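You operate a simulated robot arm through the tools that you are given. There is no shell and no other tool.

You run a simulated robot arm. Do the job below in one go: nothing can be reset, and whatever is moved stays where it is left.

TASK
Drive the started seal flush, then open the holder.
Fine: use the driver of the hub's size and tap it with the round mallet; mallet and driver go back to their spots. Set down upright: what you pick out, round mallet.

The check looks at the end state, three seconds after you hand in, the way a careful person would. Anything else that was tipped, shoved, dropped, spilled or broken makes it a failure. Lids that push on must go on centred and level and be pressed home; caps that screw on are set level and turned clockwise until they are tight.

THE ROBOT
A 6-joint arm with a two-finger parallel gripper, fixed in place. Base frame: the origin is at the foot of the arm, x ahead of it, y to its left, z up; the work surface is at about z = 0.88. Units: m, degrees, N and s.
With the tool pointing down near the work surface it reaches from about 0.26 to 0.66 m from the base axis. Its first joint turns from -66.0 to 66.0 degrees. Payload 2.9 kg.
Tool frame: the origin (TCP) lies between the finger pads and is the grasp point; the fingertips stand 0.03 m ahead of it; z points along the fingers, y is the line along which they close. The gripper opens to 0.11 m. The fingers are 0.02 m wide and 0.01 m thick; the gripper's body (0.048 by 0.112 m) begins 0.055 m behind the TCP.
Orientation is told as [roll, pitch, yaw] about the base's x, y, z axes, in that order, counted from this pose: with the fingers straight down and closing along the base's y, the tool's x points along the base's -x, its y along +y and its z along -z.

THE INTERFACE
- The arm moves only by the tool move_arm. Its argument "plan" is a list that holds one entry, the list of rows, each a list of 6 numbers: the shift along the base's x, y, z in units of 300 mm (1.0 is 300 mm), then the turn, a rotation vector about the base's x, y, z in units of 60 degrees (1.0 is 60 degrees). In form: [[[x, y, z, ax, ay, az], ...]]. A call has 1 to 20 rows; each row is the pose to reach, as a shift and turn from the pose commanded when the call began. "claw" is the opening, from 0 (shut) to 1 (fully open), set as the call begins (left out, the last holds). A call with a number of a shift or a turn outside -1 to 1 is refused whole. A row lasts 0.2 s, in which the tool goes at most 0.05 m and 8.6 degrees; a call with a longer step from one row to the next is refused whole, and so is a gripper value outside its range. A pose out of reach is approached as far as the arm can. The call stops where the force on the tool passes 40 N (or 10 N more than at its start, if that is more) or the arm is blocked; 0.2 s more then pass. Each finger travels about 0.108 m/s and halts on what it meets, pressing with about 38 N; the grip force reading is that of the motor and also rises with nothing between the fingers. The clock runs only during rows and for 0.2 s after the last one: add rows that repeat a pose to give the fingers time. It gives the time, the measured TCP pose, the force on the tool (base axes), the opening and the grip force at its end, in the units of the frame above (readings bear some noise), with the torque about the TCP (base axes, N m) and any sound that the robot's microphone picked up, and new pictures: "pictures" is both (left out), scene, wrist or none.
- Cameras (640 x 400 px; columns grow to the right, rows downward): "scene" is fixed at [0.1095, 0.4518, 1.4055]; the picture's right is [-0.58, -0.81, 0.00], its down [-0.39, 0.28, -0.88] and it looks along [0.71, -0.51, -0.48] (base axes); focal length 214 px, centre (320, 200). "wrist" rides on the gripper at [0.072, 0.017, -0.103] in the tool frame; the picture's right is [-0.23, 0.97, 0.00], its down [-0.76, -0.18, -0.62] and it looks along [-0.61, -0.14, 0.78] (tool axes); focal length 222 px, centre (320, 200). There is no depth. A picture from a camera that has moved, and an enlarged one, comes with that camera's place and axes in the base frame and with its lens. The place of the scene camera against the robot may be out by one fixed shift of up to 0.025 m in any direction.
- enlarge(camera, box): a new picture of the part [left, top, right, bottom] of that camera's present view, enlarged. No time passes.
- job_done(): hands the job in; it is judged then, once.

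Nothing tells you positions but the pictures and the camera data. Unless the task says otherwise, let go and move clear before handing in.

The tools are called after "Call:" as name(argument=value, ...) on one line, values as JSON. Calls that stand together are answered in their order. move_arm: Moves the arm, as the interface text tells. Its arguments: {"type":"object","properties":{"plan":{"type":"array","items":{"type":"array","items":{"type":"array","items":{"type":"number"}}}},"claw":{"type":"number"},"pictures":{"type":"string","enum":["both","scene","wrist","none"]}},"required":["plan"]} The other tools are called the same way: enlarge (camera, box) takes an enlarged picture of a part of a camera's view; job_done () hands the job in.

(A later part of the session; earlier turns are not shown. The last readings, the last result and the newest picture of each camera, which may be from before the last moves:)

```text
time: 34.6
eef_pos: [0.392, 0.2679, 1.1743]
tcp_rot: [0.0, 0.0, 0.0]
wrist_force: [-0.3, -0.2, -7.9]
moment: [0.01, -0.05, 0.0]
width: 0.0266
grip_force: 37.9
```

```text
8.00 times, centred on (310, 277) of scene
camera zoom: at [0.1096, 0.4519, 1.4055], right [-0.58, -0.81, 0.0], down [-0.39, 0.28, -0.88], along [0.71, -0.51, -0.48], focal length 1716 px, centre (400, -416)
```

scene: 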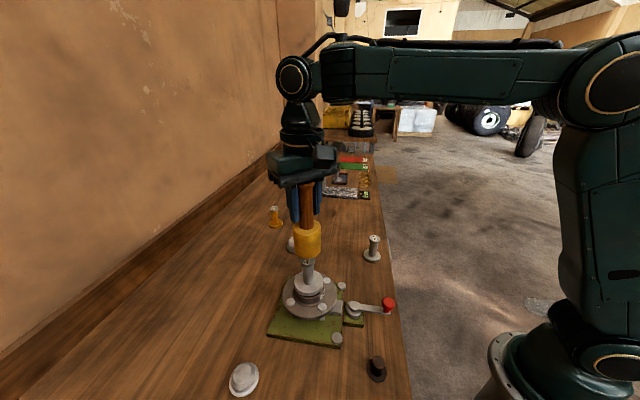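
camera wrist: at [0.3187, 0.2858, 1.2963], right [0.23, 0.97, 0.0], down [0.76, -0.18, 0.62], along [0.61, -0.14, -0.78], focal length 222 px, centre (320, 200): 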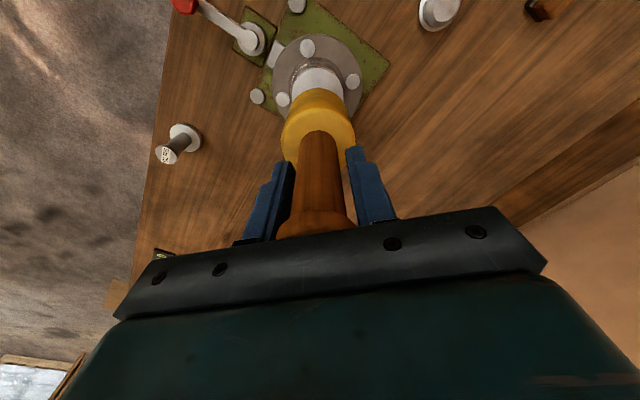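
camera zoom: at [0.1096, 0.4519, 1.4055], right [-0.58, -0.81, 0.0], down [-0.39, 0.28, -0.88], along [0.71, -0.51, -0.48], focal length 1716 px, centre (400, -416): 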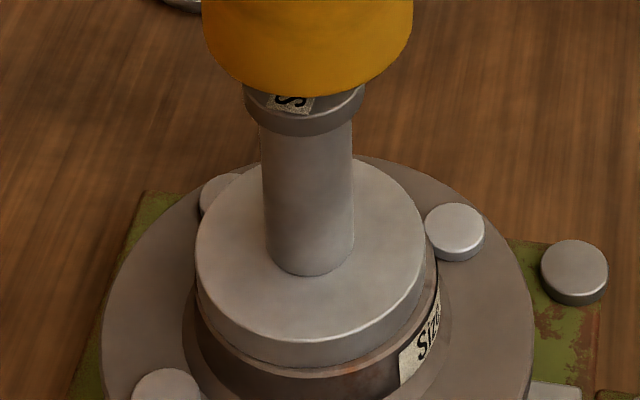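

The grip width dropped to 27 mm: the mallet slid up so the fingers now hold the handle below the knob. I check the mallet's attitude.

Call:
move_arm(plan=[[[0, 0, 0.03, 0, 0, 0], [0, 0, 0.03, 0, 0, 0]]], claw=0)

Call:
enlarge(camera="scene", box=[260, 140, 380, 260])

Call:
enlarge(camera="scene", box=[270, 230, 350, 310])

Call:
enlarge(camera="wrist", box=[220, 60, 420, 240])

```text
time: 35.2
eef_pos: [0.391, 0.2681, 1.1838]
tcp_rot: [-0.1, -0.1, 0.1]
wrist_force: [-0.8, 0.4, -7.8]
moment: [-0.01, -0.02, -0.02]
width: 0.0266
grip_force: 37.8
camera wrist: at [0.3192, 0.2845, 1.2849], right [0.23, 0.97, 0.0], down [0.76, -0.18, 0.62], along [0.61, -0.14, -0.78], focal length 222 px, centre (320, 200)
```

scene: 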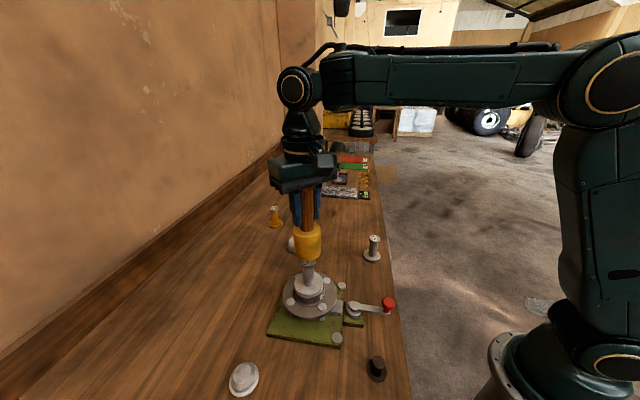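
wrist: 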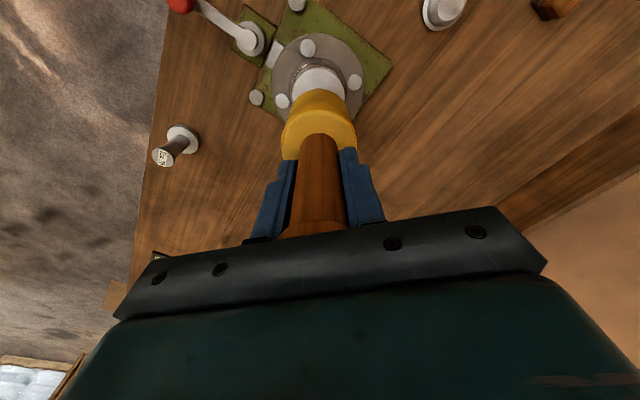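

```text
3.33 times, centred on (320, 200) of scene
camera zoom: at [0.1096, 0.4519, 1.4055], right [-0.58, -0.81, 0.0], down [-0.39, 0.28, -0.88], along [0.71, -0.51, -0.48], focal length 715 px, centre (320, 200)
```

zoom: 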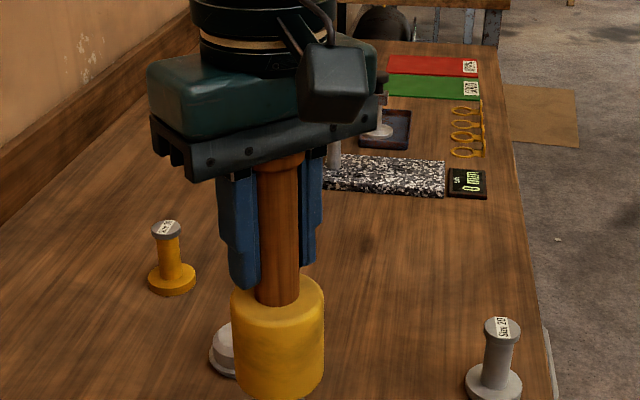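

```text
5.00 times, centred on (310, 270) of scene
camera zoom: at [0.1096, 0.4519, 1.4055], right [-0.58, -0.81, 0.0], down [-0.39, 0.28, -0.88], along [0.71, -0.51, -0.48], focal length 1072 px, centre (370, -150)
```

zoom: 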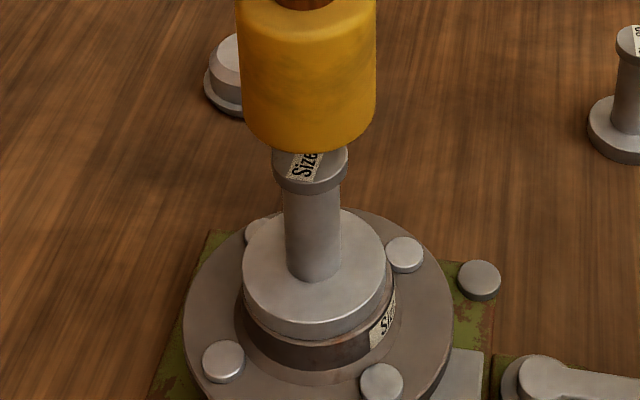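

```text
2.22 times, centred on (320, 150) of wrist
camera zoom: at [0.3192, 0.2845, 1.2849], right [0.23, 0.97, 0.0], down [0.76, -0.18, 0.62], along [0.61, -0.14, -0.78], focal length 494 px, centre (320, 311)
```

zoom: 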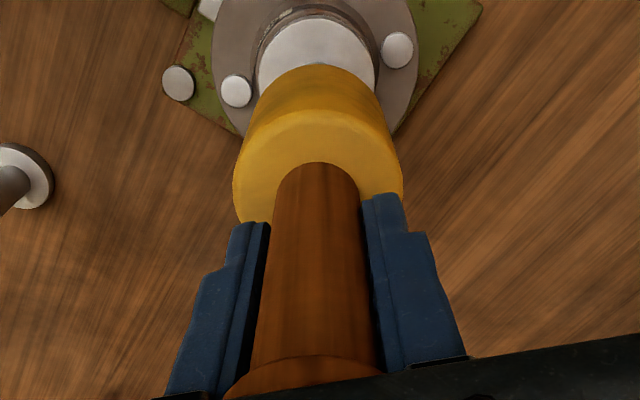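

The mallet is upright, now held by the handle with the knob above the fingers, which is a better grip. I strike again.

Call:
move_arm(plan=[[[0, 0, -0.12, 0, 0, 0], [0, 0, -0.12, 0, 0, 0], [0, 0, -0.02, 0, 0, 0], [0, 0, -0.02, 0, 0, 0]]], claw=0, pictures="none")

Call:
enlarge(camera="scene", box=[270, 230, 350, 310])

```text
time: 36.2
eef_pos: [0.3923, 0.267, 1.1768]
tcp_rot: [0.0, 0.0, 0.0]
wrist_force: [-0.1, 0.7, -7.5]
moment: [-0.02, 0.01, 0.06]
width: 0.0269
grip_force: 38.2
```

```text
5.00 times, centred on (310, 270) of scene
camera zoom: at [0.1096, 0.4519, 1.4055], right [-0.58, -0.81, 0.0], down [-0.39, 0.28, -0.88], along [0.71, -0.51, -0.48], focal length 1072 px, centre (370, -150)
```

zoom: 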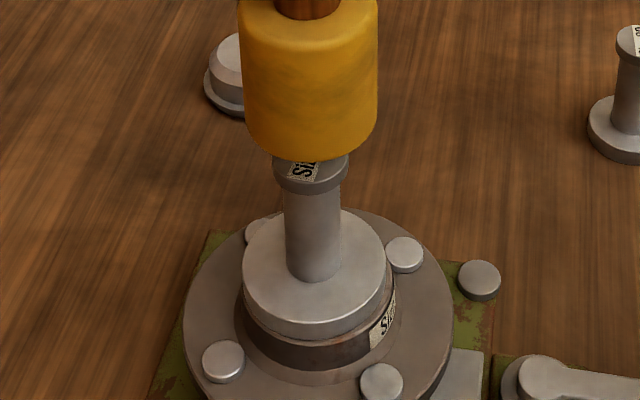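

The mallet now sits higher in the grip, so that stroke fell short. I search for contact again slowly.

Call:
move_arm(plan=[[[0, 0, -0.025, 0, 0, 0], [0, 0, -0.05, 0, 0, 0], [0, 0, -0.065, 0, 0, 0], [0, 0, -0.08, 0, 0, 0], [0, 0, -0.08, 0, 0, 0]]], claw=0, pictures="none")

Call:
enlarge(camera="scene", box=[270, 230, 350, 310])

```text
time: 37.4
eef_pos: [0.3901, 0.2689, 1.1542]
tcp_rot: [-0.1, -0.1, 0.0]
wrist_force: [0.6, 0.8, -6.3]
moment: [-0.05, -0.02, 0.0]
width: 0.0267
grip_force: 38.0
```

```text
5.00 times, centred on (310, 270) of scene
camera zoom: at [0.1096, 0.4519, 1.4055], right [-0.58, -0.81, 0.0], down [-0.39, 0.28, -0.88], along [0.71, -0.51, -0.48], focal length 1072 px, centre (370, -150)
```

zoom: 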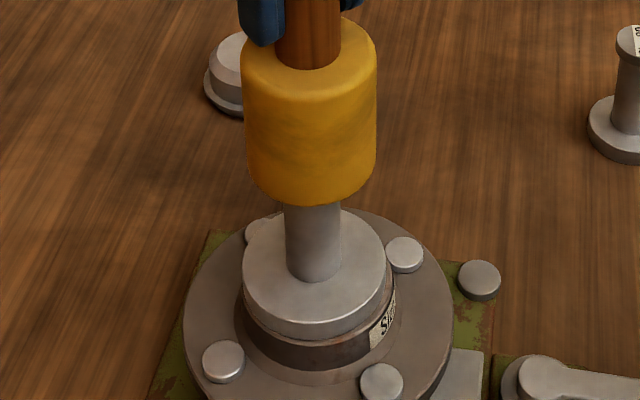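

Very close now; a couple more millimetres.

Call:
move_arm(plan=[[[0, 0, -0.004, 0, 0, 0], [0, 0, -0.008, 0, 0, 0], [0, 0, -0.008, 0, 0, 0]]], claw=0, pictures="none")

```text
time: 38.2
eef_pos: [0.3913, 0.2689, 1.1536]
tcp_rot: [0.1, -0.3, 0.0]
wrist_force: [-0.8, 1.0, 3.0]
moment: [-0.02, 0.07, -0.03]
width: 0.0264
grip_force: 37.7
```

Contact at TCP z≈1.153. Now a tap from 12 mm above.

Call:
move_arm(plan=[[[0, 0, 0.02, 0, 0, 0], [0, 0, 0.04, 0, 0, 0], [0, 0, 0.04, 0, 0, 0], [0, 0, -0.03, 0, 0, 0], [0, 0, -0.03, 0, 0, 0], [0, 0, 0.03, 0, 0, 0], [0, 0, 0.03, 0, 0, 0]]], claw=0, pictures="none")

Call:
enlarge(camera="scene", box=[270, 230, 350, 310])

```text
time: 39.3
eef_pos: [0.3902, 0.2674, 1.1525]
tcp_rot: [0.4, -0.7, -0.1]
wrist_force: [-2.5, -4.2, 6.1]
moment: [-0.52, 0.34, -0.03]
width: 0.0264
grip_force: 38.2
stopped in row 5: the force on the tool passed its limit at 47 N (the readings are from after the stop); the commanded pose is now the measured one
```

```text
5.00 times, centred on (310, 270) of scene
camera zoom: at [0.1093, 0.4517, 1.4056], right [-0.58, -0.81, 0.0], down [-0.39, 0.28, -0.88], along [0.71, -0.51, -0.48], focal length 1072 px, centre (370, -150)
```

zoom: 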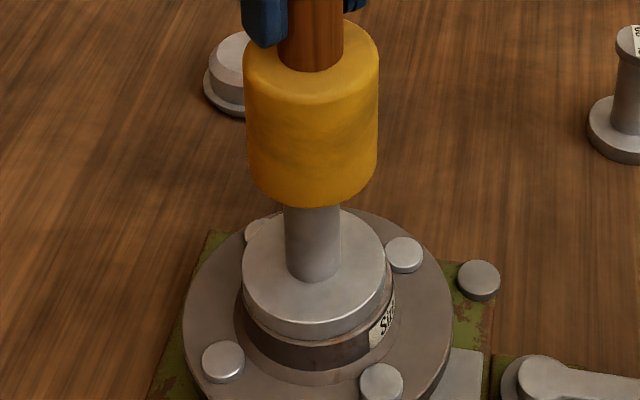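

The strike hit 47 N and the driver did not visibly sink: possibly already seated. I lift the mallet and inspect the joint closely.

Call:
move_arm(plan=[[[0, 0, 0.03, 0, 0, 0], [0, 0, 0.07, 0, 0, 0], [0, 0, 0.12, 0, 0, 0], [0, 0, 0.12, 0, 0, 0]]], claw=0)

Call:
enlarge(camera="scene", box=[285, 262, 335, 302])

Call:
enlarge(camera="scene", box=[290, 276, 330, 298])

Call:
enlarge(camera="wrist", box=[260, 30, 380, 110])

```text
time: 40.3
eef_pos: [0.3901, 0.2683, 1.1869]
tcp_rot: [0.6, -0.7, 0.0]
wrist_force: [-0.7, -0.5, -7.7]
moment: [-0.02, -0.03, 0.0]
width: 0.0268
grip_force: 38.2
camera wrist: at [0.3168, 0.284, 1.289], right [0.23, 0.97, 0.01], down [0.75, -0.18, 0.63], along [0.62, -0.14, -0.78], focal length 222 px, centre (320, 200)
```

scene: 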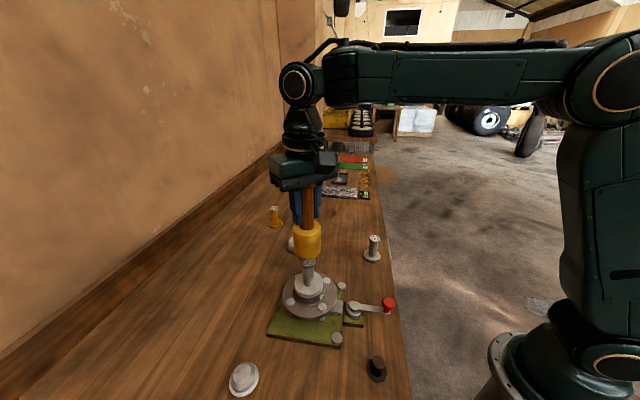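
wrist: 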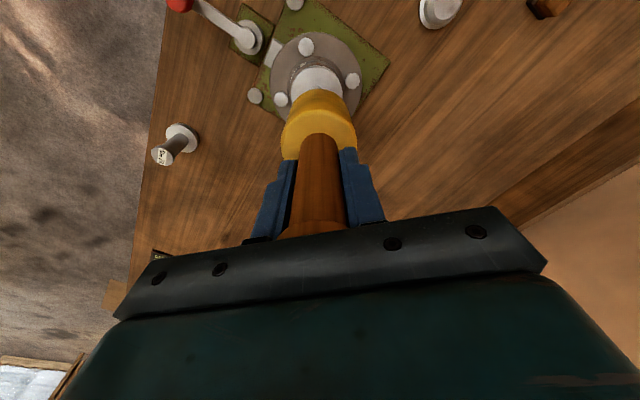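

```text
10.00 times, centred on (310, 282) of scene
camera zoom: at [0.1096, 0.4519, 1.4055], right [-0.58, -0.81, 0.0], down [-0.39, 0.28, -0.88], along [0.71, -0.51, -0.48], focal length 2145 px, centre (420, -620)
```

zoom: 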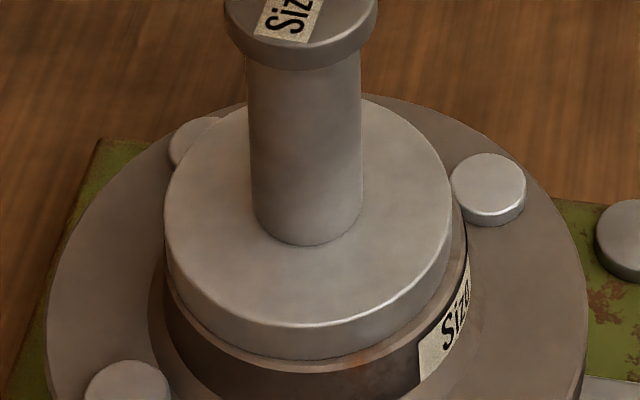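

```text
16.00 times, centred on (310, 287) of scene
camera zoom: at [0.1096, 0.4519, 1.4055], right [-0.58, -0.81, 0.0], down [-0.39, 0.28, -0.88], along [0.71, -0.51, -0.48], focal length 3432 px, centre (480, -1192)
```

zoom: 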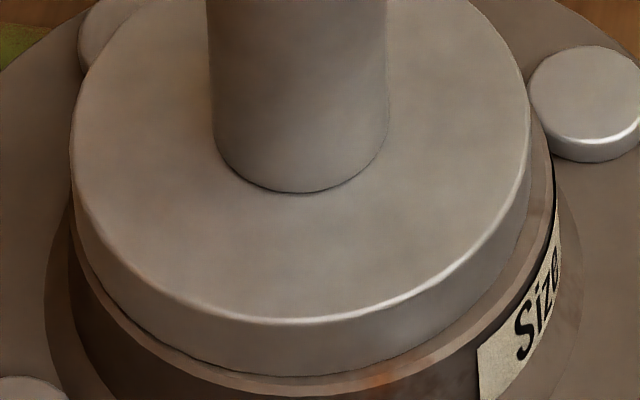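

```text
5.00 times, centred on (320, 70) of wrist
camera zoom: at [0.3168, 0.284, 1.289], right [0.23, 0.97, 0.01], down [0.75, -0.18, 0.63], along [0.62, -0.14, -0.78], focal length 1111 px, centre (320, 850)
```

zoom: 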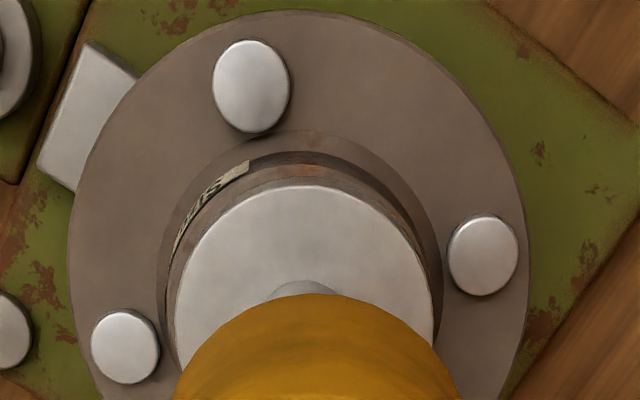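

The driver's flange now sits flat on the boss rim with no dark gap, so the seal should be flush. I straighten the tool and give one more confirming tap.

Call:
move_arm(plan=[[[0, 0, -0.04, -0.01, 0.0117, 0], [0, 0, -0.075, -0.01, 0.0117, 0], [0, 0, -0.075, -0.01, 0.0117, 0], [0, 0, -0.14, -0.01, 0.0117, 0], [0, 0, -0.14, -0.01, 0.0117, 0], [0, 0, -0.05, -0.01, 0.0117, 0], [0, 0, -0.05, -0.01, 0.0117, 0]]], claw=0, pictures="none")

Call:
enlarge(camera="scene", box=[290, 276, 330, 298])

```text
time: 41.4
eef_pos: [0.3893, 0.267, 1.1537]
tcp_rot: [0.4, -0.7, -0.1]
wrist_force: [-1.6, -2.9, 5.5]
moment: [-0.48, 0.28, -0.01]
width: 0.0269
grip_force: 38.1
stopped in row 5: the force on the tool passed its limit at 44 N (the readings are from after the stop); the commanded pose is now the measured one
```

```text
16.00 times, centred on (310, 287) of scene
camera zoom: at [0.1094, 0.4517, 1.4055], right [-0.58, -0.81, 0.0], down [-0.39, 0.28, -0.88], along [0.71, -0.51, -0.48], focal length 3432 px, centre (480, -1192)
```

zoom: 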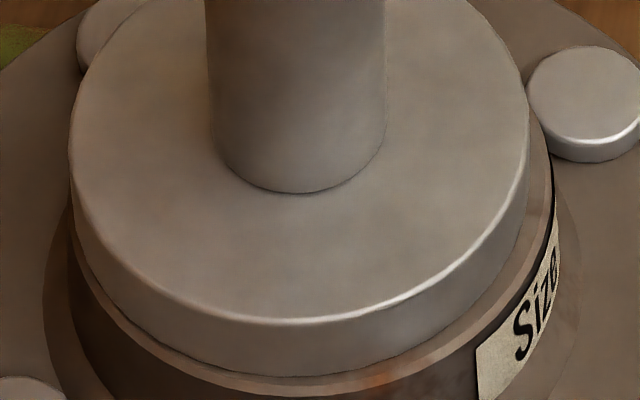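

Same height after the tap: the driver is seated. I lift the mallet, straighten the tool, and take it back toward its spot.

Call:
move_arm(plan=[[[0, 0, 0.04, -0.0067, 0.0117, 0], [0, 0, 0.12, -0.0067, 0.0117, 0], [0, 0, 0.22, -0.0067, 0.0117, 0], [0, 0, 0.32, -0.0067, 0.0117, 0], [0, 0, 0.32, -0.0067, 0.0117, 0], [0, 0, 0.32, -0.0067, 0.0117, 0]]], claw=0, pictures="none")

Call:
move_arm(plan=[[[0, 0, 0, 0, 0, 0]]], claw=0)

Call:
enlarge(camera="scene", box=[285, 262, 335, 302])

```text
time: 42.8
eef_pos: [0.3895, 0.2678, 1.2476]
tcp_rot: [-0.1, 0.0, 0.0]
wrist_force: [0.4, 0.0, -7.8]
moment: [0.03, 0.02, -0.02]
width: 0.0267
grip_force: 37.6
```

```text
time: 43.2
eef_pos: [0.3897, 0.2666, 1.2456]
tcp_rot: [-0.1, -0.1, 0.0]
wrist_force: [-0.2, 0.4, -7.0]
moment: [-0.02, -0.04, 0.04]
width: 0.0264
grip_force: 37.8
camera wrist: at [0.3169, 0.2835, 1.3488], right [0.23, 0.97, 0.0], down [0.76, -0.18, 0.62], along [0.61, -0.14, -0.78], focal length 222 px, centre (320, 200)
```

scene: 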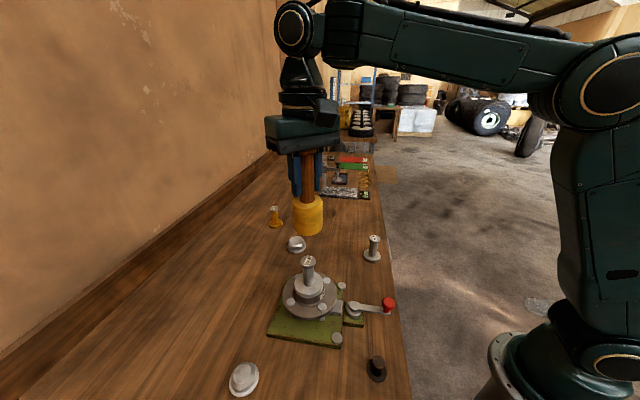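
wrist: 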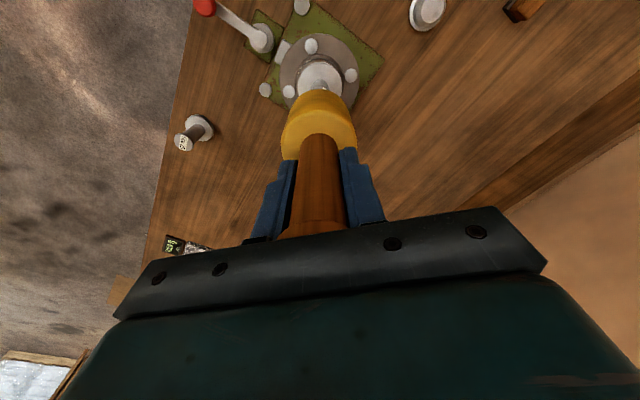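

```text
10.00 times, centred on (310, 282) of scene
camera zoom: at [0.1096, 0.4519, 1.4055], right [-0.58, -0.81, 0.0], down [-0.39, 0.28, -0.88], along [0.71, -0.51, -0.48], focal length 2145 px, centre (420, -620)
```

zoom: 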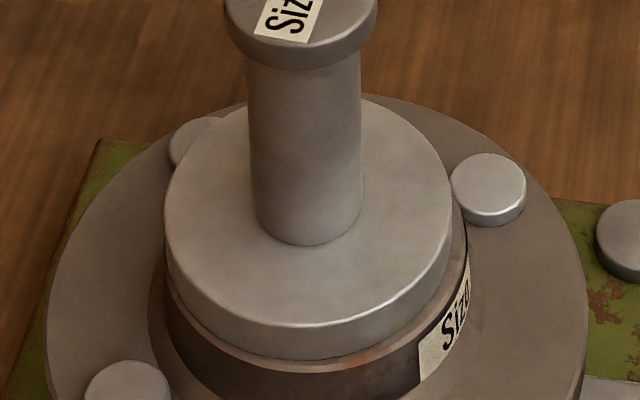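

Driver fully down on the rim. Moving the mallet back over its spot.

Call:
move_arm(plan=[[[0.07, -0.075, 0, 0, 0, 0], [0.15, -0.161, 0, 0, 0, 0], [0.23, -0.247, 0, 0, 0, 0], [0.31, -0.333, 0, 0, 0, 0], [0.39, -0.419, 0, 0, 0, 0], [0.44, -0.4724, 0, 0, 0, 0], [0.4753, -0.5103, 0, 0, 0, 0], [0.4753, -0.5103, -0.1, 0, 0, 0], [0.4753, -0.5103, -0.25, 0, 0, 0], [0.4753, -0.5103, -0.4, 0, 0, 0], [0.4753, -0.5103, -0.55, 0, 0, 0], [0.4753, -0.5103, -0.65, 0, 0, 0], [0.4753, -0.5103, -0.7227, 0, 0, 0], [0.4753, -0.5103, -0.7227, 0, 0, 0]]], claw=0)

Call:
enlarge(camera="scene", box=[280, 180, 380, 270])

Call:
enlarge(camera="scene", box=[280, 200, 380, 270])

```text
time: 46.2
eef_pos: [0.5359, 0.1156, 1.0276]
tcp_rot: [0.0, 0.0, 0.0]
wrist_force: [-0.3, -0.4, -6.5]
moment: [-0.02, -0.04, 0.01]
width: 0.0262
grip_force: 38.1
camera wrist: at [0.4627, 0.1318, 1.1292], right [0.23, 0.97, 0.0], down [0.76, -0.18, 0.62], along [0.61, -0.14, -0.78], focal length 222 px, centre (320, 200)
```

scene: 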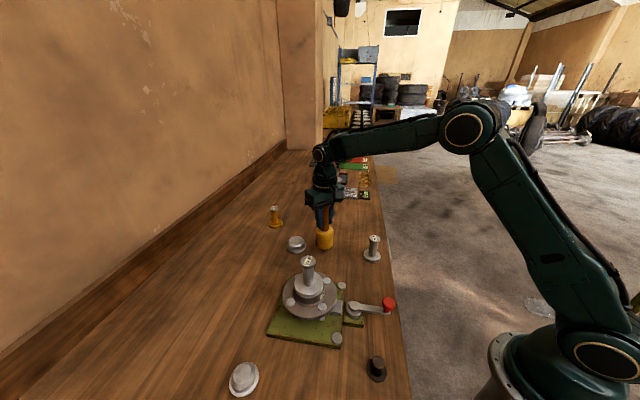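
wrist: 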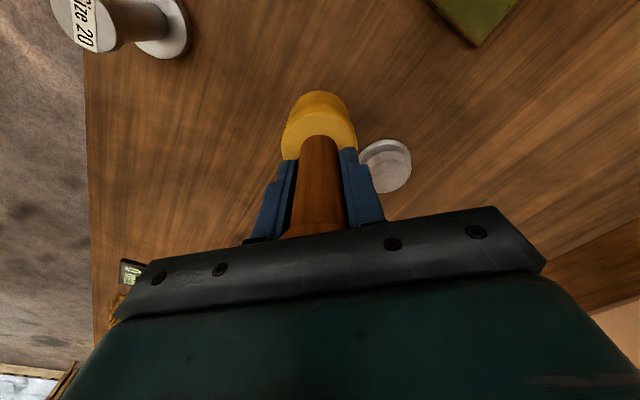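

```text
4.44 times, centred on (330, 225) of scene
camera zoom: at [0.1096, 0.4519, 1.4055], right [-0.58, -0.81, 0.0], down [-0.39, 0.28, -0.88], along [0.71, -0.51, -0.48], focal length 953 px, centre (276, 89)
```

zoom: 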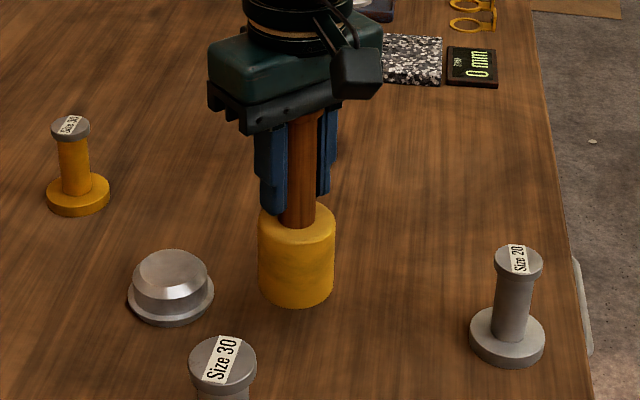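

```text
5.71 times, centred on (330, 235) of scene
camera zoom: at [0.1096, 0.4519, 1.4055], right [-0.58, -0.81, 0.0], down [-0.39, 0.28, -0.88], along [0.71, -0.51, -0.48], focal length 1226 px, centre (263, 0)
```

zoom: 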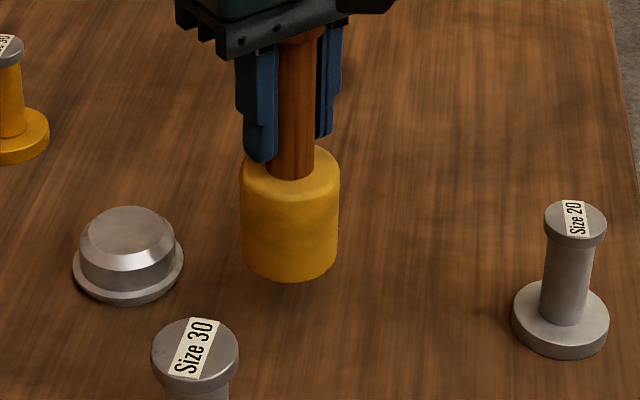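

The mallet appears to lean a few degrees in the grip. I zoom in to measure the lean before setting down.

Call:
enlarge(camera="wrist", box=[250, 70, 390, 240])

Call:
enlarge(camera="scene", box=[305, 195, 345, 255])

```text
2.35 times, centred on (320, 155) of wrist
camera zoom: at [0.4627, 0.1318, 1.1292], right [0.23, 0.97, 0.0], down [0.76, -0.18, 0.62], along [0.61, -0.14, -0.78], focal length 523 px, centre (320, 306)
```

zoom: 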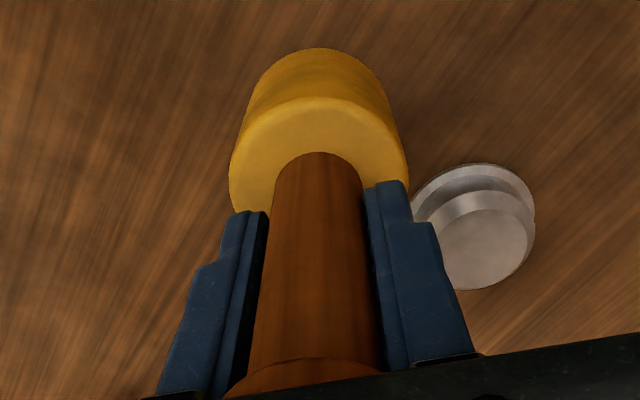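

```text
6.67 times, centred on (325, 225) of scene
camera zoom: at [0.1096, 0.4519, 1.4055], right [-0.58, -0.81, 0.0], down [-0.39, 0.28, -0.88], along [0.71, -0.51, -0.48], focal length 1430 px, centre (287, 33)
```

zoom: 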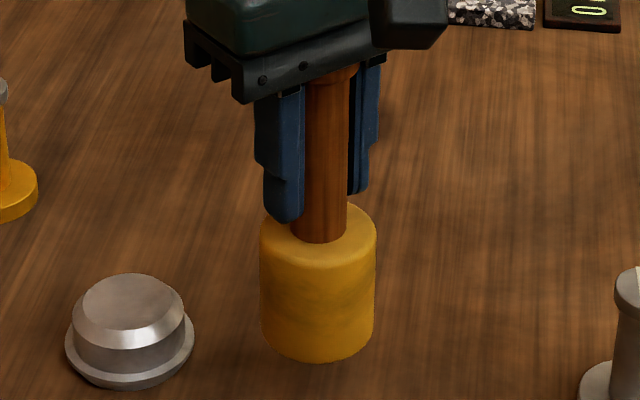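

On a properly scaled view the mallet is vertical; it's about 3 mm off its original place. I correct and lower.

Call:
move_arm(plan=[[[-0.008, -0.006, -0.02, 0, 0, 0], [-0.008, -0.006, -0.04, 0, 0, 0], [-0.008, -0.006, -0.06, 0, 0, 0], [-0.008, -0.006, -0.07, 0, 0, 0], [-0.008, -0.006, -0.07, 0, 0, 0]]], claw=0, pictures="none")

Call:
enlarge(camera="scene", box=[280, 200, 380, 270])

```text
time: 47.4
eef_pos: [0.5309, 0.1139, 1.0092]
tcp_rot: [0.0, -0.1, 0.0]
wrist_force: [-0.7, -1.2, -7.6]
moment: [-0.03, -0.01, 0.0]
width: 0.0265
grip_force: 38.4
```

```text
5.71 times, centred on (330, 235) of scene
camera zoom: at [0.1096, 0.4519, 1.4055], right [-0.58, -0.81, 0.0], down [-0.39, 0.28, -0.88], along [0.71, -0.51, -0.48], focal length 1226 px, centre (263, 0)
```

zoom: 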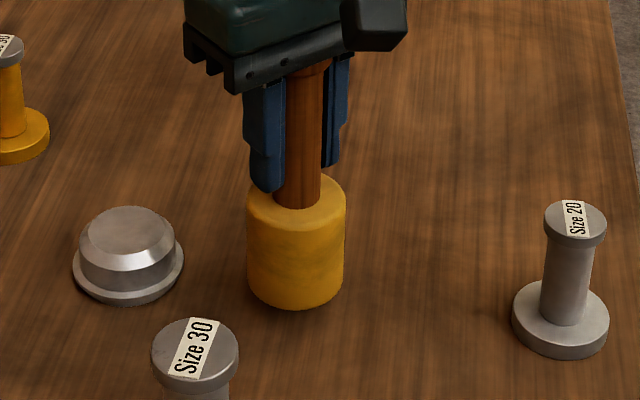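

Lined up with the original spot; about 20 mm to go.

Call:
move_arm(plan=[[[0, 0, -0.015, 0, 0, 0], [0, 0, -0.03, 0, 0, 0], [0, 0, -0.045, 0, 0, 0], [0, 0, -0.05, 0, 0, 0], [0, 0, -0.05, 0, 0, 0]]], claw=0, pictures="none")

Call:
enlarge(camera="scene", box=[280, 200, 380, 270])

```text
time: 48.6
eef_pos: [0.5307, 0.1138, 0.9942]
tcp_rot: [0.0, 0.0, 0.0]
wrist_force: [-1.2, -0.1, -7.1]
moment: [0.01, 0.03, -0.02]
width: 0.0266
grip_force: 38.1
```

```text
5.71 times, centred on (330, 235) of scene
camera zoom: at [0.1096, 0.4519, 1.4055], right [-0.58, -0.81, 0.0], down [-0.39, 0.28, -0.88], along [0.71, -0.51, -0.48], focal length 1226 px, centre (263, 0)
```

zoom: 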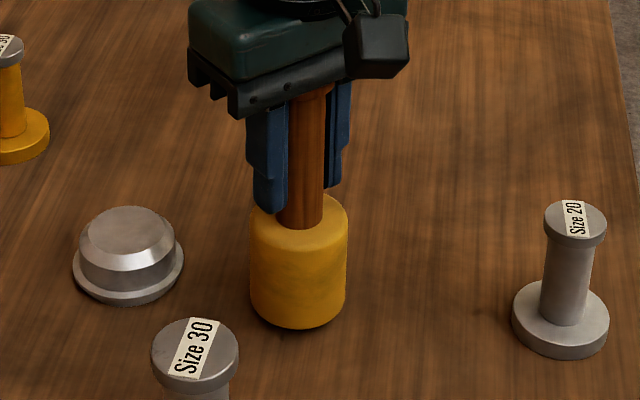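

About 6 mm to go; creeping down.

Call:
move_arm(plan=[[[0.002, 0.002, -0.004, 0, 0, 0], [0.002, 0.002, -0.008, 0, 0, 0], [0.002, 0.002, -0.012, 0, 0, 0], [0.002, 0.002, -0.016, 0, 0, 0], [0.002, 0.002, -0.016, 0, 0, 0]]], claw=0, pictures="none")

Call:
enlarge(camera="scene", box=[280, 200, 380, 270])

```text
time: 49.8
eef_pos: [0.5306, 0.1145, 0.9907]
tcp_rot: [0.0, 0.0, -0.1]
wrist_force: [0.2, 0.0, -7.1]
moment: [0.02, 0.0, 0.0]
width: 0.0265
grip_force: 37.7
```

```text
5.71 times, centred on (330, 235) of scene
camera zoom: at [0.1096, 0.4519, 1.4055], right [-0.58, -0.81, 0.0], down [-0.39, 0.28, -0.88], along [0.71, -0.51, -0.48], focal length 1226 px, centre (263, 0)
```

zoom: 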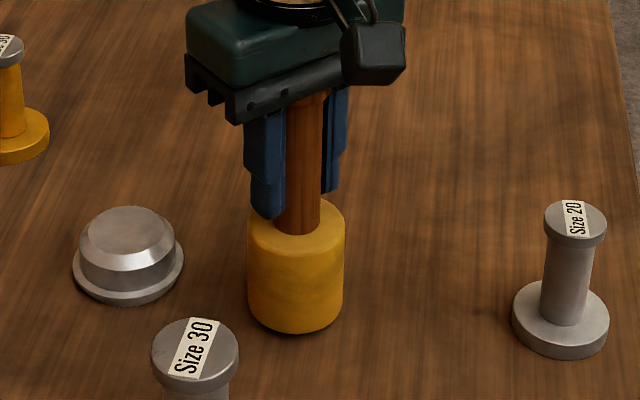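

Still hanging a few millimetres above the table; creeping further.

Call:
move_arm(plan=[[[0, 0, -0.004, 0, 0, 0], [0, 0, -0.008, 0, 0, 0], [0, 0, -0.012, 0, 0, 0], [0, 0, -0.012, 0, 0, 0]]], claw=0, pictures="none")

Call:
enlarge(camera="scene", box=[280, 200, 380, 270])

```text
time: 50.8
eef_pos: [0.5306, 0.1123, 0.9872]
tcp_rot: [0.0, 0.0, 0.0]
wrist_force: [0.2, 0.6, -6.7]
moment: [0.0, 0.01, -0.02]
width: 0.0266
grip_force: 38.0
```

```text
5.71 times, centred on (330, 235) of scene
camera zoom: at [0.1096, 0.4519, 1.4055], right [-0.58, -0.81, 0.0], down [-0.39, 0.28, -0.88], along [0.71, -0.51, -0.48], focal length 1226 px, centre (263, 0)
```

zoom: 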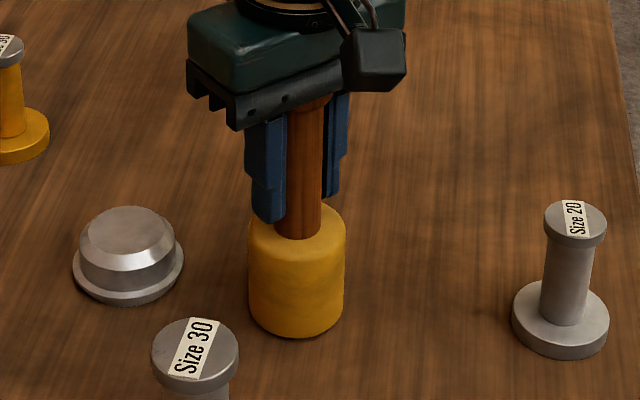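

Call:
move_arm(plan=[[[0, 0, -0.003, 0, 0, 0], [0, 0, -0.006, 0, 0, 0], [0, 0, -0.009, 0, 0, 0], [0, 0, -0.009, 0, 0, 0]]], claw=0, pictures="none")

```text
time: 51.8
eef_pos: [0.5311, 0.1131, 0.985]
tcp_rot: [0.0, 0.0, 0.0]
wrist_force: [-0.2, -0.1, -5.1]
moment: [0.12, 0.0, 0.01]
width: 0.0267
grip_force: 38.2
```

Contact is just beginning (load dropping). One millimetre more to rest it fully.

Call:
move_arm(plan=[[[0, 0, -0.003, 0, 0, 0], [0, 0, -0.004, 0, 0, 0], [0, 0, -0.004, 0, 0, 0]]], claw=0, pictures="none")

Call:
enlarge(camera="scene", box=[280, 200, 380, 270])

```text
time: 52.6
eef_pos: [0.5315, 0.1129, 0.9852]
tcp_rot: [0.0, -0.2, 0.1]
wrist_force: [0.9, 5.0, 7.7]
moment: [0.31, 0.18, -0.05]
width: 0.0268
grip_force: 38.9
```

```text
5.71 times, centred on (330, 235) of scene
camera zoom: at [0.1094, 0.4519, 1.4055], right [-0.58, -0.81, 0.0], down [-0.39, 0.28, -0.88], along [0.71, -0.51, -0.48], focal length 1226 px, centre (263, 0)
```

zoom: 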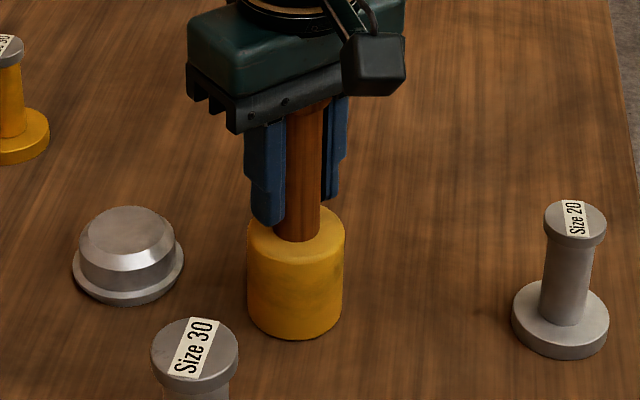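

The mallet rests on the table at its original place. Releasing and backing straight up.

Call:
move_arm(plan=[[[0, 0, 0.001, 0, 0, 0], [0, 0, 0.001, 0, 0, 0], [0, 0, 0.001, 0, 0, 0], [0, 0, 0.001, 0, 0, 0]]], claw=0.65)

Call:
enlarge(camera="scene", box=[280, 180, 380, 270])

```text
time: 53.6
eef_pos: [0.5305, 0.1122, 0.9854]
tcp_rot: [0.0, -0.2, 0.0]
wrist_force: [2.3, 0.7, 16.2]
moment: [-0.03, 0.23, 0.0]
width: 0.0714
grip_force: 0.0
camera wrist: at [0.4588, 0.1291, 1.0865], right [0.23, 0.97, 0.0], down [0.76, -0.18, 0.63], along [0.61, -0.14, -0.78], focal length 222 px, centre (320, 200)
```

scene: 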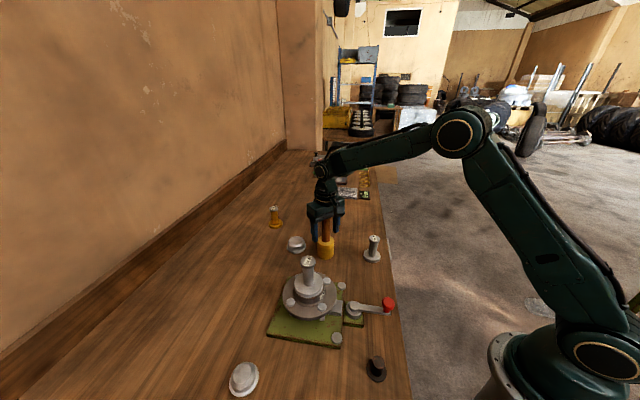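
wrist: 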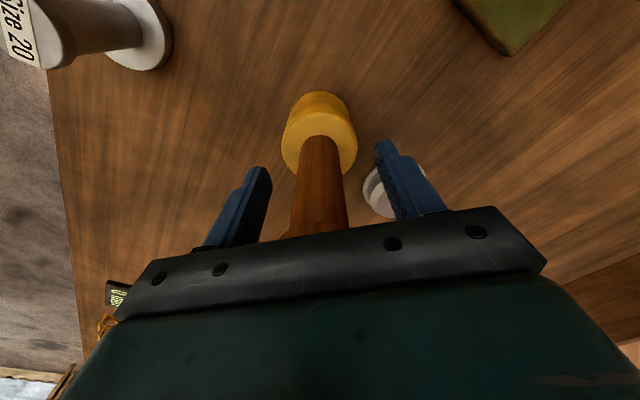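

```text
4.44 times, centred on (330, 225) of scene
camera zoom: at [0.1093, 0.4518, 1.4055], right [-0.58, -0.81, 0.0], down [-0.39, 0.28, -0.88], along [0.71, -0.51, -0.48], focal length 953 px, centre (276, 89)
```

zoom: 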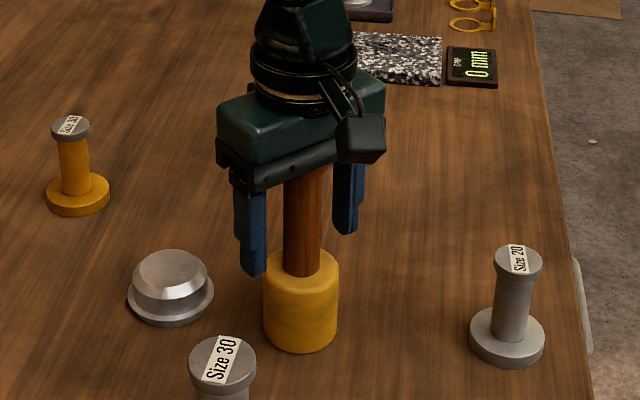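

The gripper body touches the knob top lightly; raising straight up now.

Call:
move_arm(plan=[[[0, 0, 0.02, 0, 0, 0], [0, 0, 0.1, 0, 0, 0], [0, 0, 0.22, 0, 0, 0], [0, 0, 0.36, 0, 0, 0], [0, 0, 0.5, 0, 0, 0], [0, 0, 0.64, 0, 0, 0], [0, 0, 0.64, 0, 0, 0]]], claw=0.65)

Call:
enlarge(camera="scene", box=[280, 200, 380, 270])

```text
time: 55.2
eef_pos: [0.5308, 0.1191, 1.1738]
tcp_rot: [0.0, 0.0, 0.0]
wrist_force: [0.6, 0.4, 0.2]
moment: [0.0, 0.04, 0.0]
width: 0.0714
grip_force: 0.0
camera wrist: at [0.4592, 0.1346, 1.2752], right [0.23, 0.97, 0.0], down [0.76, -0.18, 0.62], along [0.61, -0.14, -0.78], focal length 222 px, centre (320, 200)
```

scene: 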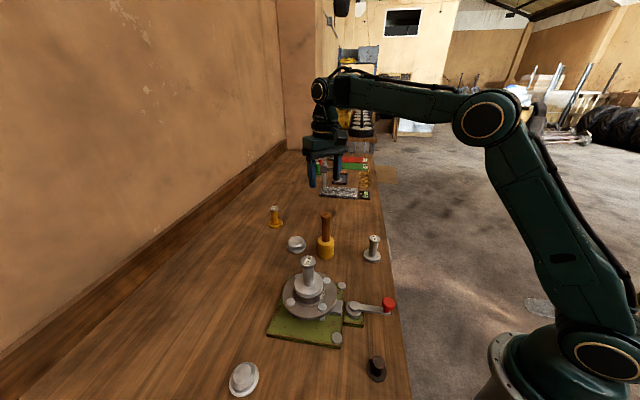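
wrist: 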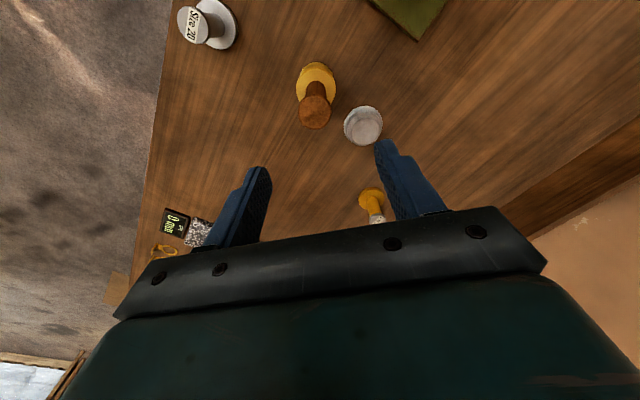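

```text
5.71 times, centred on (330, 235) of scene
camera zoom: at [0.1095, 0.4518, 1.4055], right [-0.58, -0.81, 0.0], down [-0.39, 0.28, -0.88], along [0.71, -0.51, -0.48], focal length 1226 px, centre (263, 0)
```

zoom: 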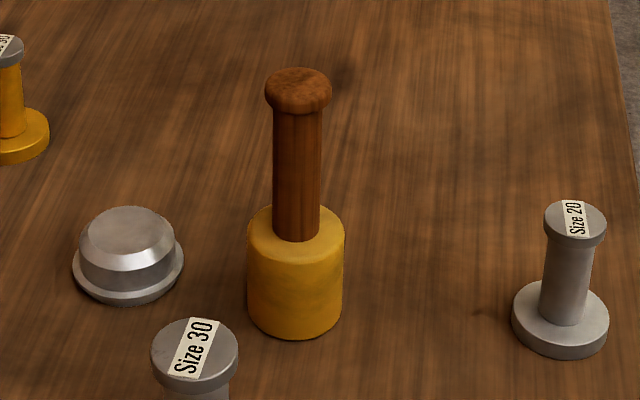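

The mallet is back exactly on its spot, upright. Now over to the driver.

Call:
move_arm(plan=[[[-0.08, 0.082, 0, 0, 0, 0], [-0.16, 0.164, 0, 0, 0, 0], [-0.24, 0.246, 0, 0, 0, 0], [-0.32, 0.328, 0, 0, 0, 0], [-0.4, 0.41, 0, 0, 0, 0], [-0.486, 0.493, 0, 0, 0, 0], [-0.486, 0.493, 0, 0, 0, 0], [-0.486, 0.493, 0, 0, 0, 0]]], claw=0.65)

Call:
enlarge(camera="wrist", box=[220, 40, 420, 180])

```text
time: 57.0
eef_pos: [0.3857, 0.2637, 1.1761]
tcp_rot: [0.0, 0.0, 0.0]
wrist_force: [-0.1, 0.0, -0.4]
moment: [0.03, 0.01, -0.03]
width: 0.0714
grip_force: 0.2
camera wrist: at [0.3129, 0.28, 1.2779], right [0.23, 0.97, 0.0], down [0.76, -0.18, 0.62], along [0.61, -0.14, -0.78], focal length 222 px, centre (320, 200)
```

scene: 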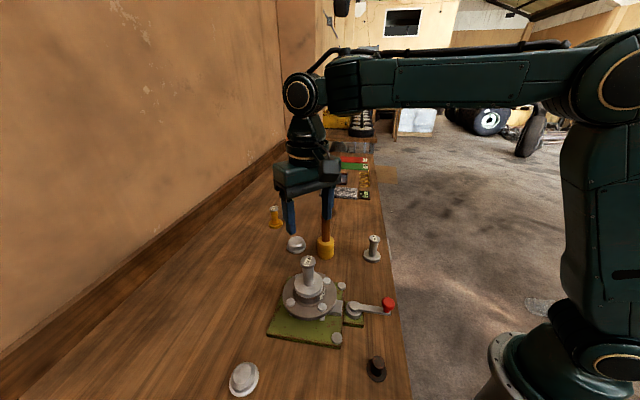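
wrist: 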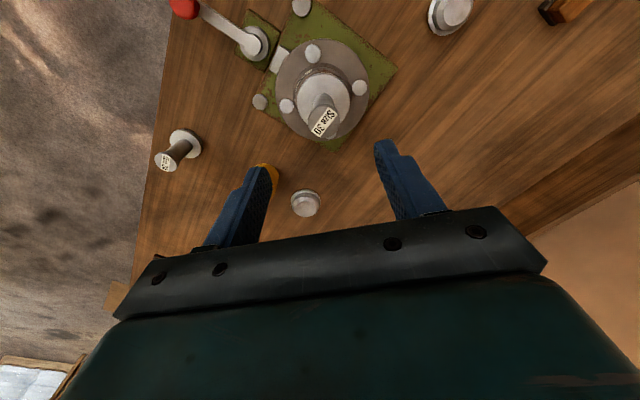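

```text
2.86 times, centred on (320, 110) of wrist
camera zoom: at [0.3129, 0.28, 1.2779], right [0.23, 0.97, 0.0], down [0.76, -0.18, 0.62], along [0.61, -0.14, -0.78], focal length 635 px, centre (320, 457)
```

zoom: 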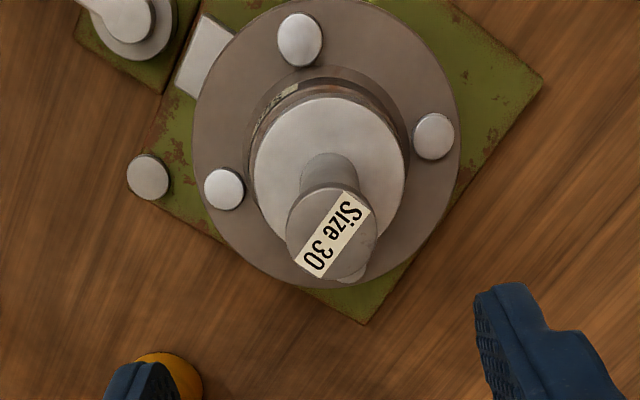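

Driver head at about (0.3865, 0.2674). I centre and lower around its stem.

Call:
move_arm(plan=[[[0.0027, 0.0123, -0.1, 0, 0, 0], [0.0027, 0.0123, -0.22, 0, 0, 0], [0.0027, 0.0123, -0.34, 0, 0, 0], [0.0027, 0.0123, -0.4533, 0, 0, 0], [0.0027, 0.0123, -0.4533, 0, 0, 0]]], claw=0.65)

Call:
enlarge(camera="wrist", box=[220, 80, 420, 220])

Call:
enlarge(camera="scene", box=[270, 245, 350, 310])

```text
time: 58.2
eef_pos: [0.3888, 0.2677, 1.0397]
tcp_rot: [0.0, -0.2, 0.0]
wrist_force: [-0.1, -0.8, 0.4]
moment: [-0.02, 0.0, -0.02]
width: 0.0716
grip_force: 0.1
camera wrist: at [0.3165, 0.2831, 1.1403], right [0.23, 0.97, 0.0], down [0.76, -0.18, 0.62], along [0.61, -0.14, -0.78], focal length 222 px, centre (320, 200)
```

scene: 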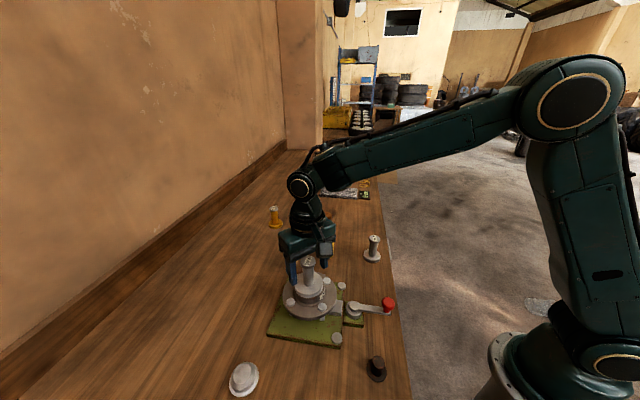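
wrist: 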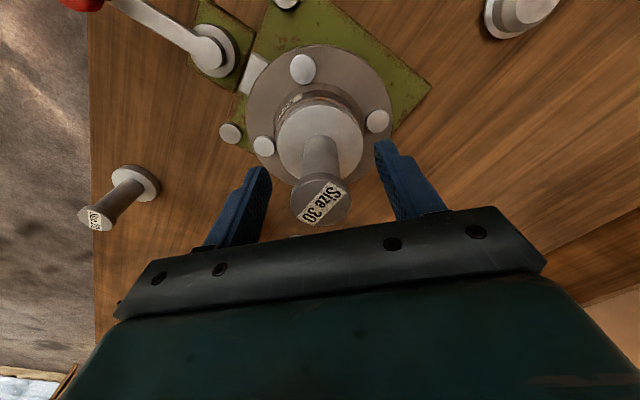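

```text
2.86 times, centred on (320, 150) of wrist
camera zoom: at [0.3165, 0.2831, 1.1403], right [0.23, 0.97, 0.0], down [0.76, -0.18, 0.62], along [0.61, -0.14, -0.78], focal length 635 px, centre (320, 343)
```

zoom: 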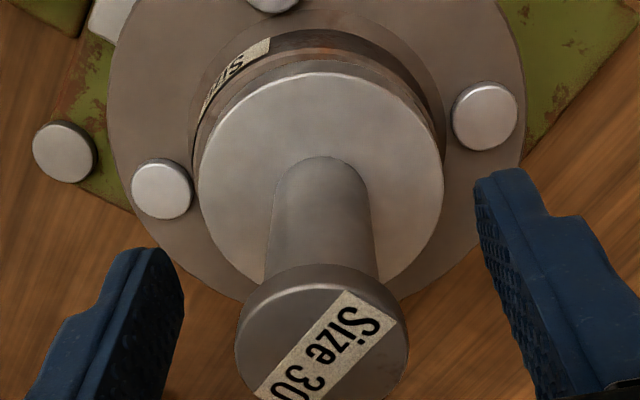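

```text
6.15 times, centred on (310, 278) of scene
camera zoom: at [0.1095, 0.4518, 1.4055], right [-0.58, -0.81, 0.0], down [-0.39, 0.28, -0.88], along [0.71, -0.51, -0.48], focal length 1320 px, centre (382, -277)
```

zoom: 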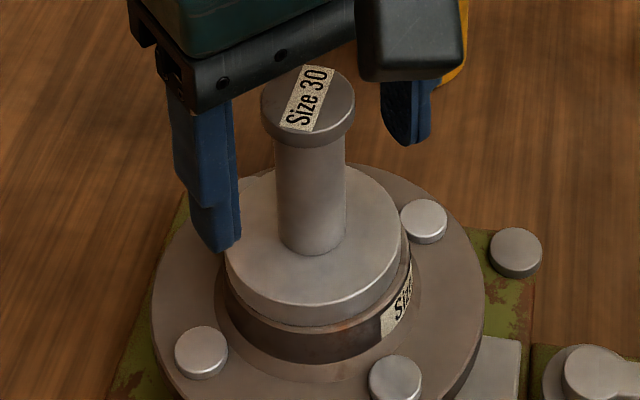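

Well aligned. Closing on the driver.

Call:
move_arm(plan=[[[0, 0, 0, 0, 0, 0], [0, 0, 0, 0, 0, 0], [0, 0, 0, 0, 0, 0], [0, 0, 0, 0, 0, 0]]], claw=0, pictures="none")

Call:
move_arm(plan=[[[0, 0, 0.01, 0, 0, 0], [0, 0, 0.03, 0, 0, 0], [0, 0, 0.08, 0, 0, 0], [0, 0, 0.16, 0, 0, 0], [0, 0, 0.3, 0, 0, 0], [0, 0, 0.3, 0, 0, 0]]], claw=0)

Call:
enlarge(camera="scene", box=[285, 262, 335, 302])

Call:
enlarge(camera="scene", box=[260, 200, 380, 310])

```text
time: 59.2
eef_pos: [0.3889, 0.268, 1.0386]
tcp_rot: [0.0, 0.0, -0.1]
wrist_force: [1.0, 0.5, 0.3]
moment: [0.0, 0.03, -0.01]
width: 0.0327
grip_force: 37.9
```

```text
time: 60.6
eef_pos: [0.3832, 0.2638, 1.1316]
tcp_rot: [0.0, 0.0, 0.0]
wrist_force: [0.0, -0.3, -3.2]
moment: [0.03, 0.0, 0.01]
width: 0.0327
grip_force: 37.7
camera wrist: at [0.3122, 0.2806, 1.2323], right [0.23, 0.97, 0.0], down [0.76, -0.18, 0.62], along [0.61, -0.14, -0.78], focal length 222 px, centre (320, 200)
```

scene: 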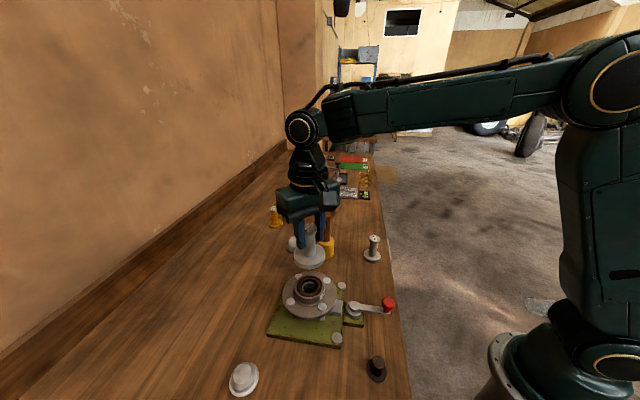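
wrist: 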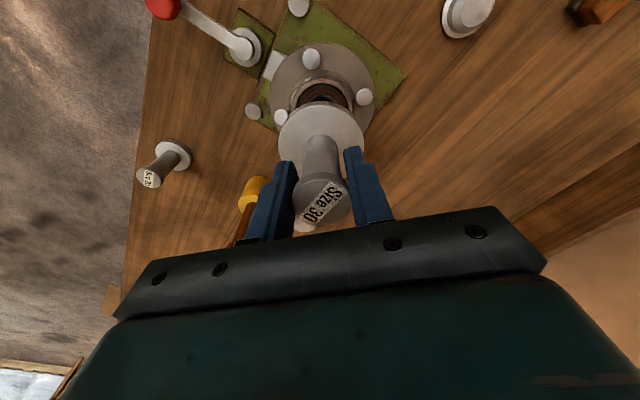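

```text
10.00 times, centred on (310, 282) of scene
camera zoom: at [0.1095, 0.4519, 1.4055], right [-0.58, -0.81, 0.0], down [-0.39, 0.28, -0.88], along [0.71, -0.51, -0.48], focal length 2145 px, centre (420, -620)
```

zoom: 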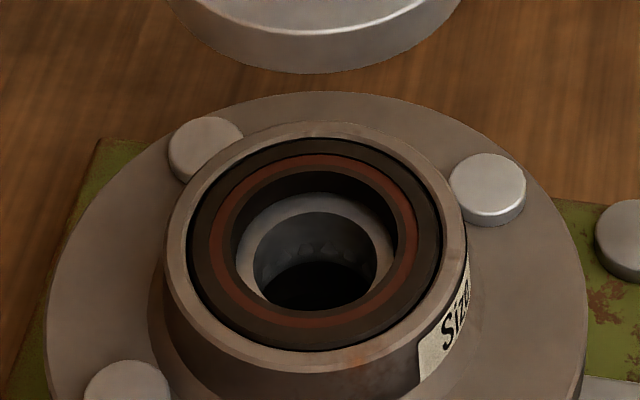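

```text
3.64 times, centred on (320, 255) of scene
camera zoom: at [0.1095, 0.4519, 1.4055], right [-0.58, -0.81, 0.0], down [-0.39, 0.28, -0.88], along [0.71, -0.51, -0.48], focal length 780 px, centre (320, 0)
```

zoom: 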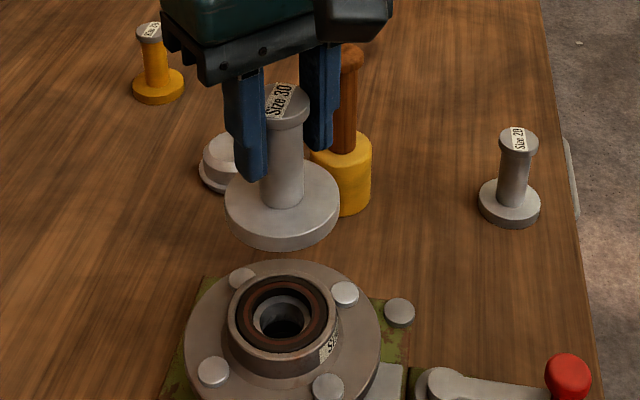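

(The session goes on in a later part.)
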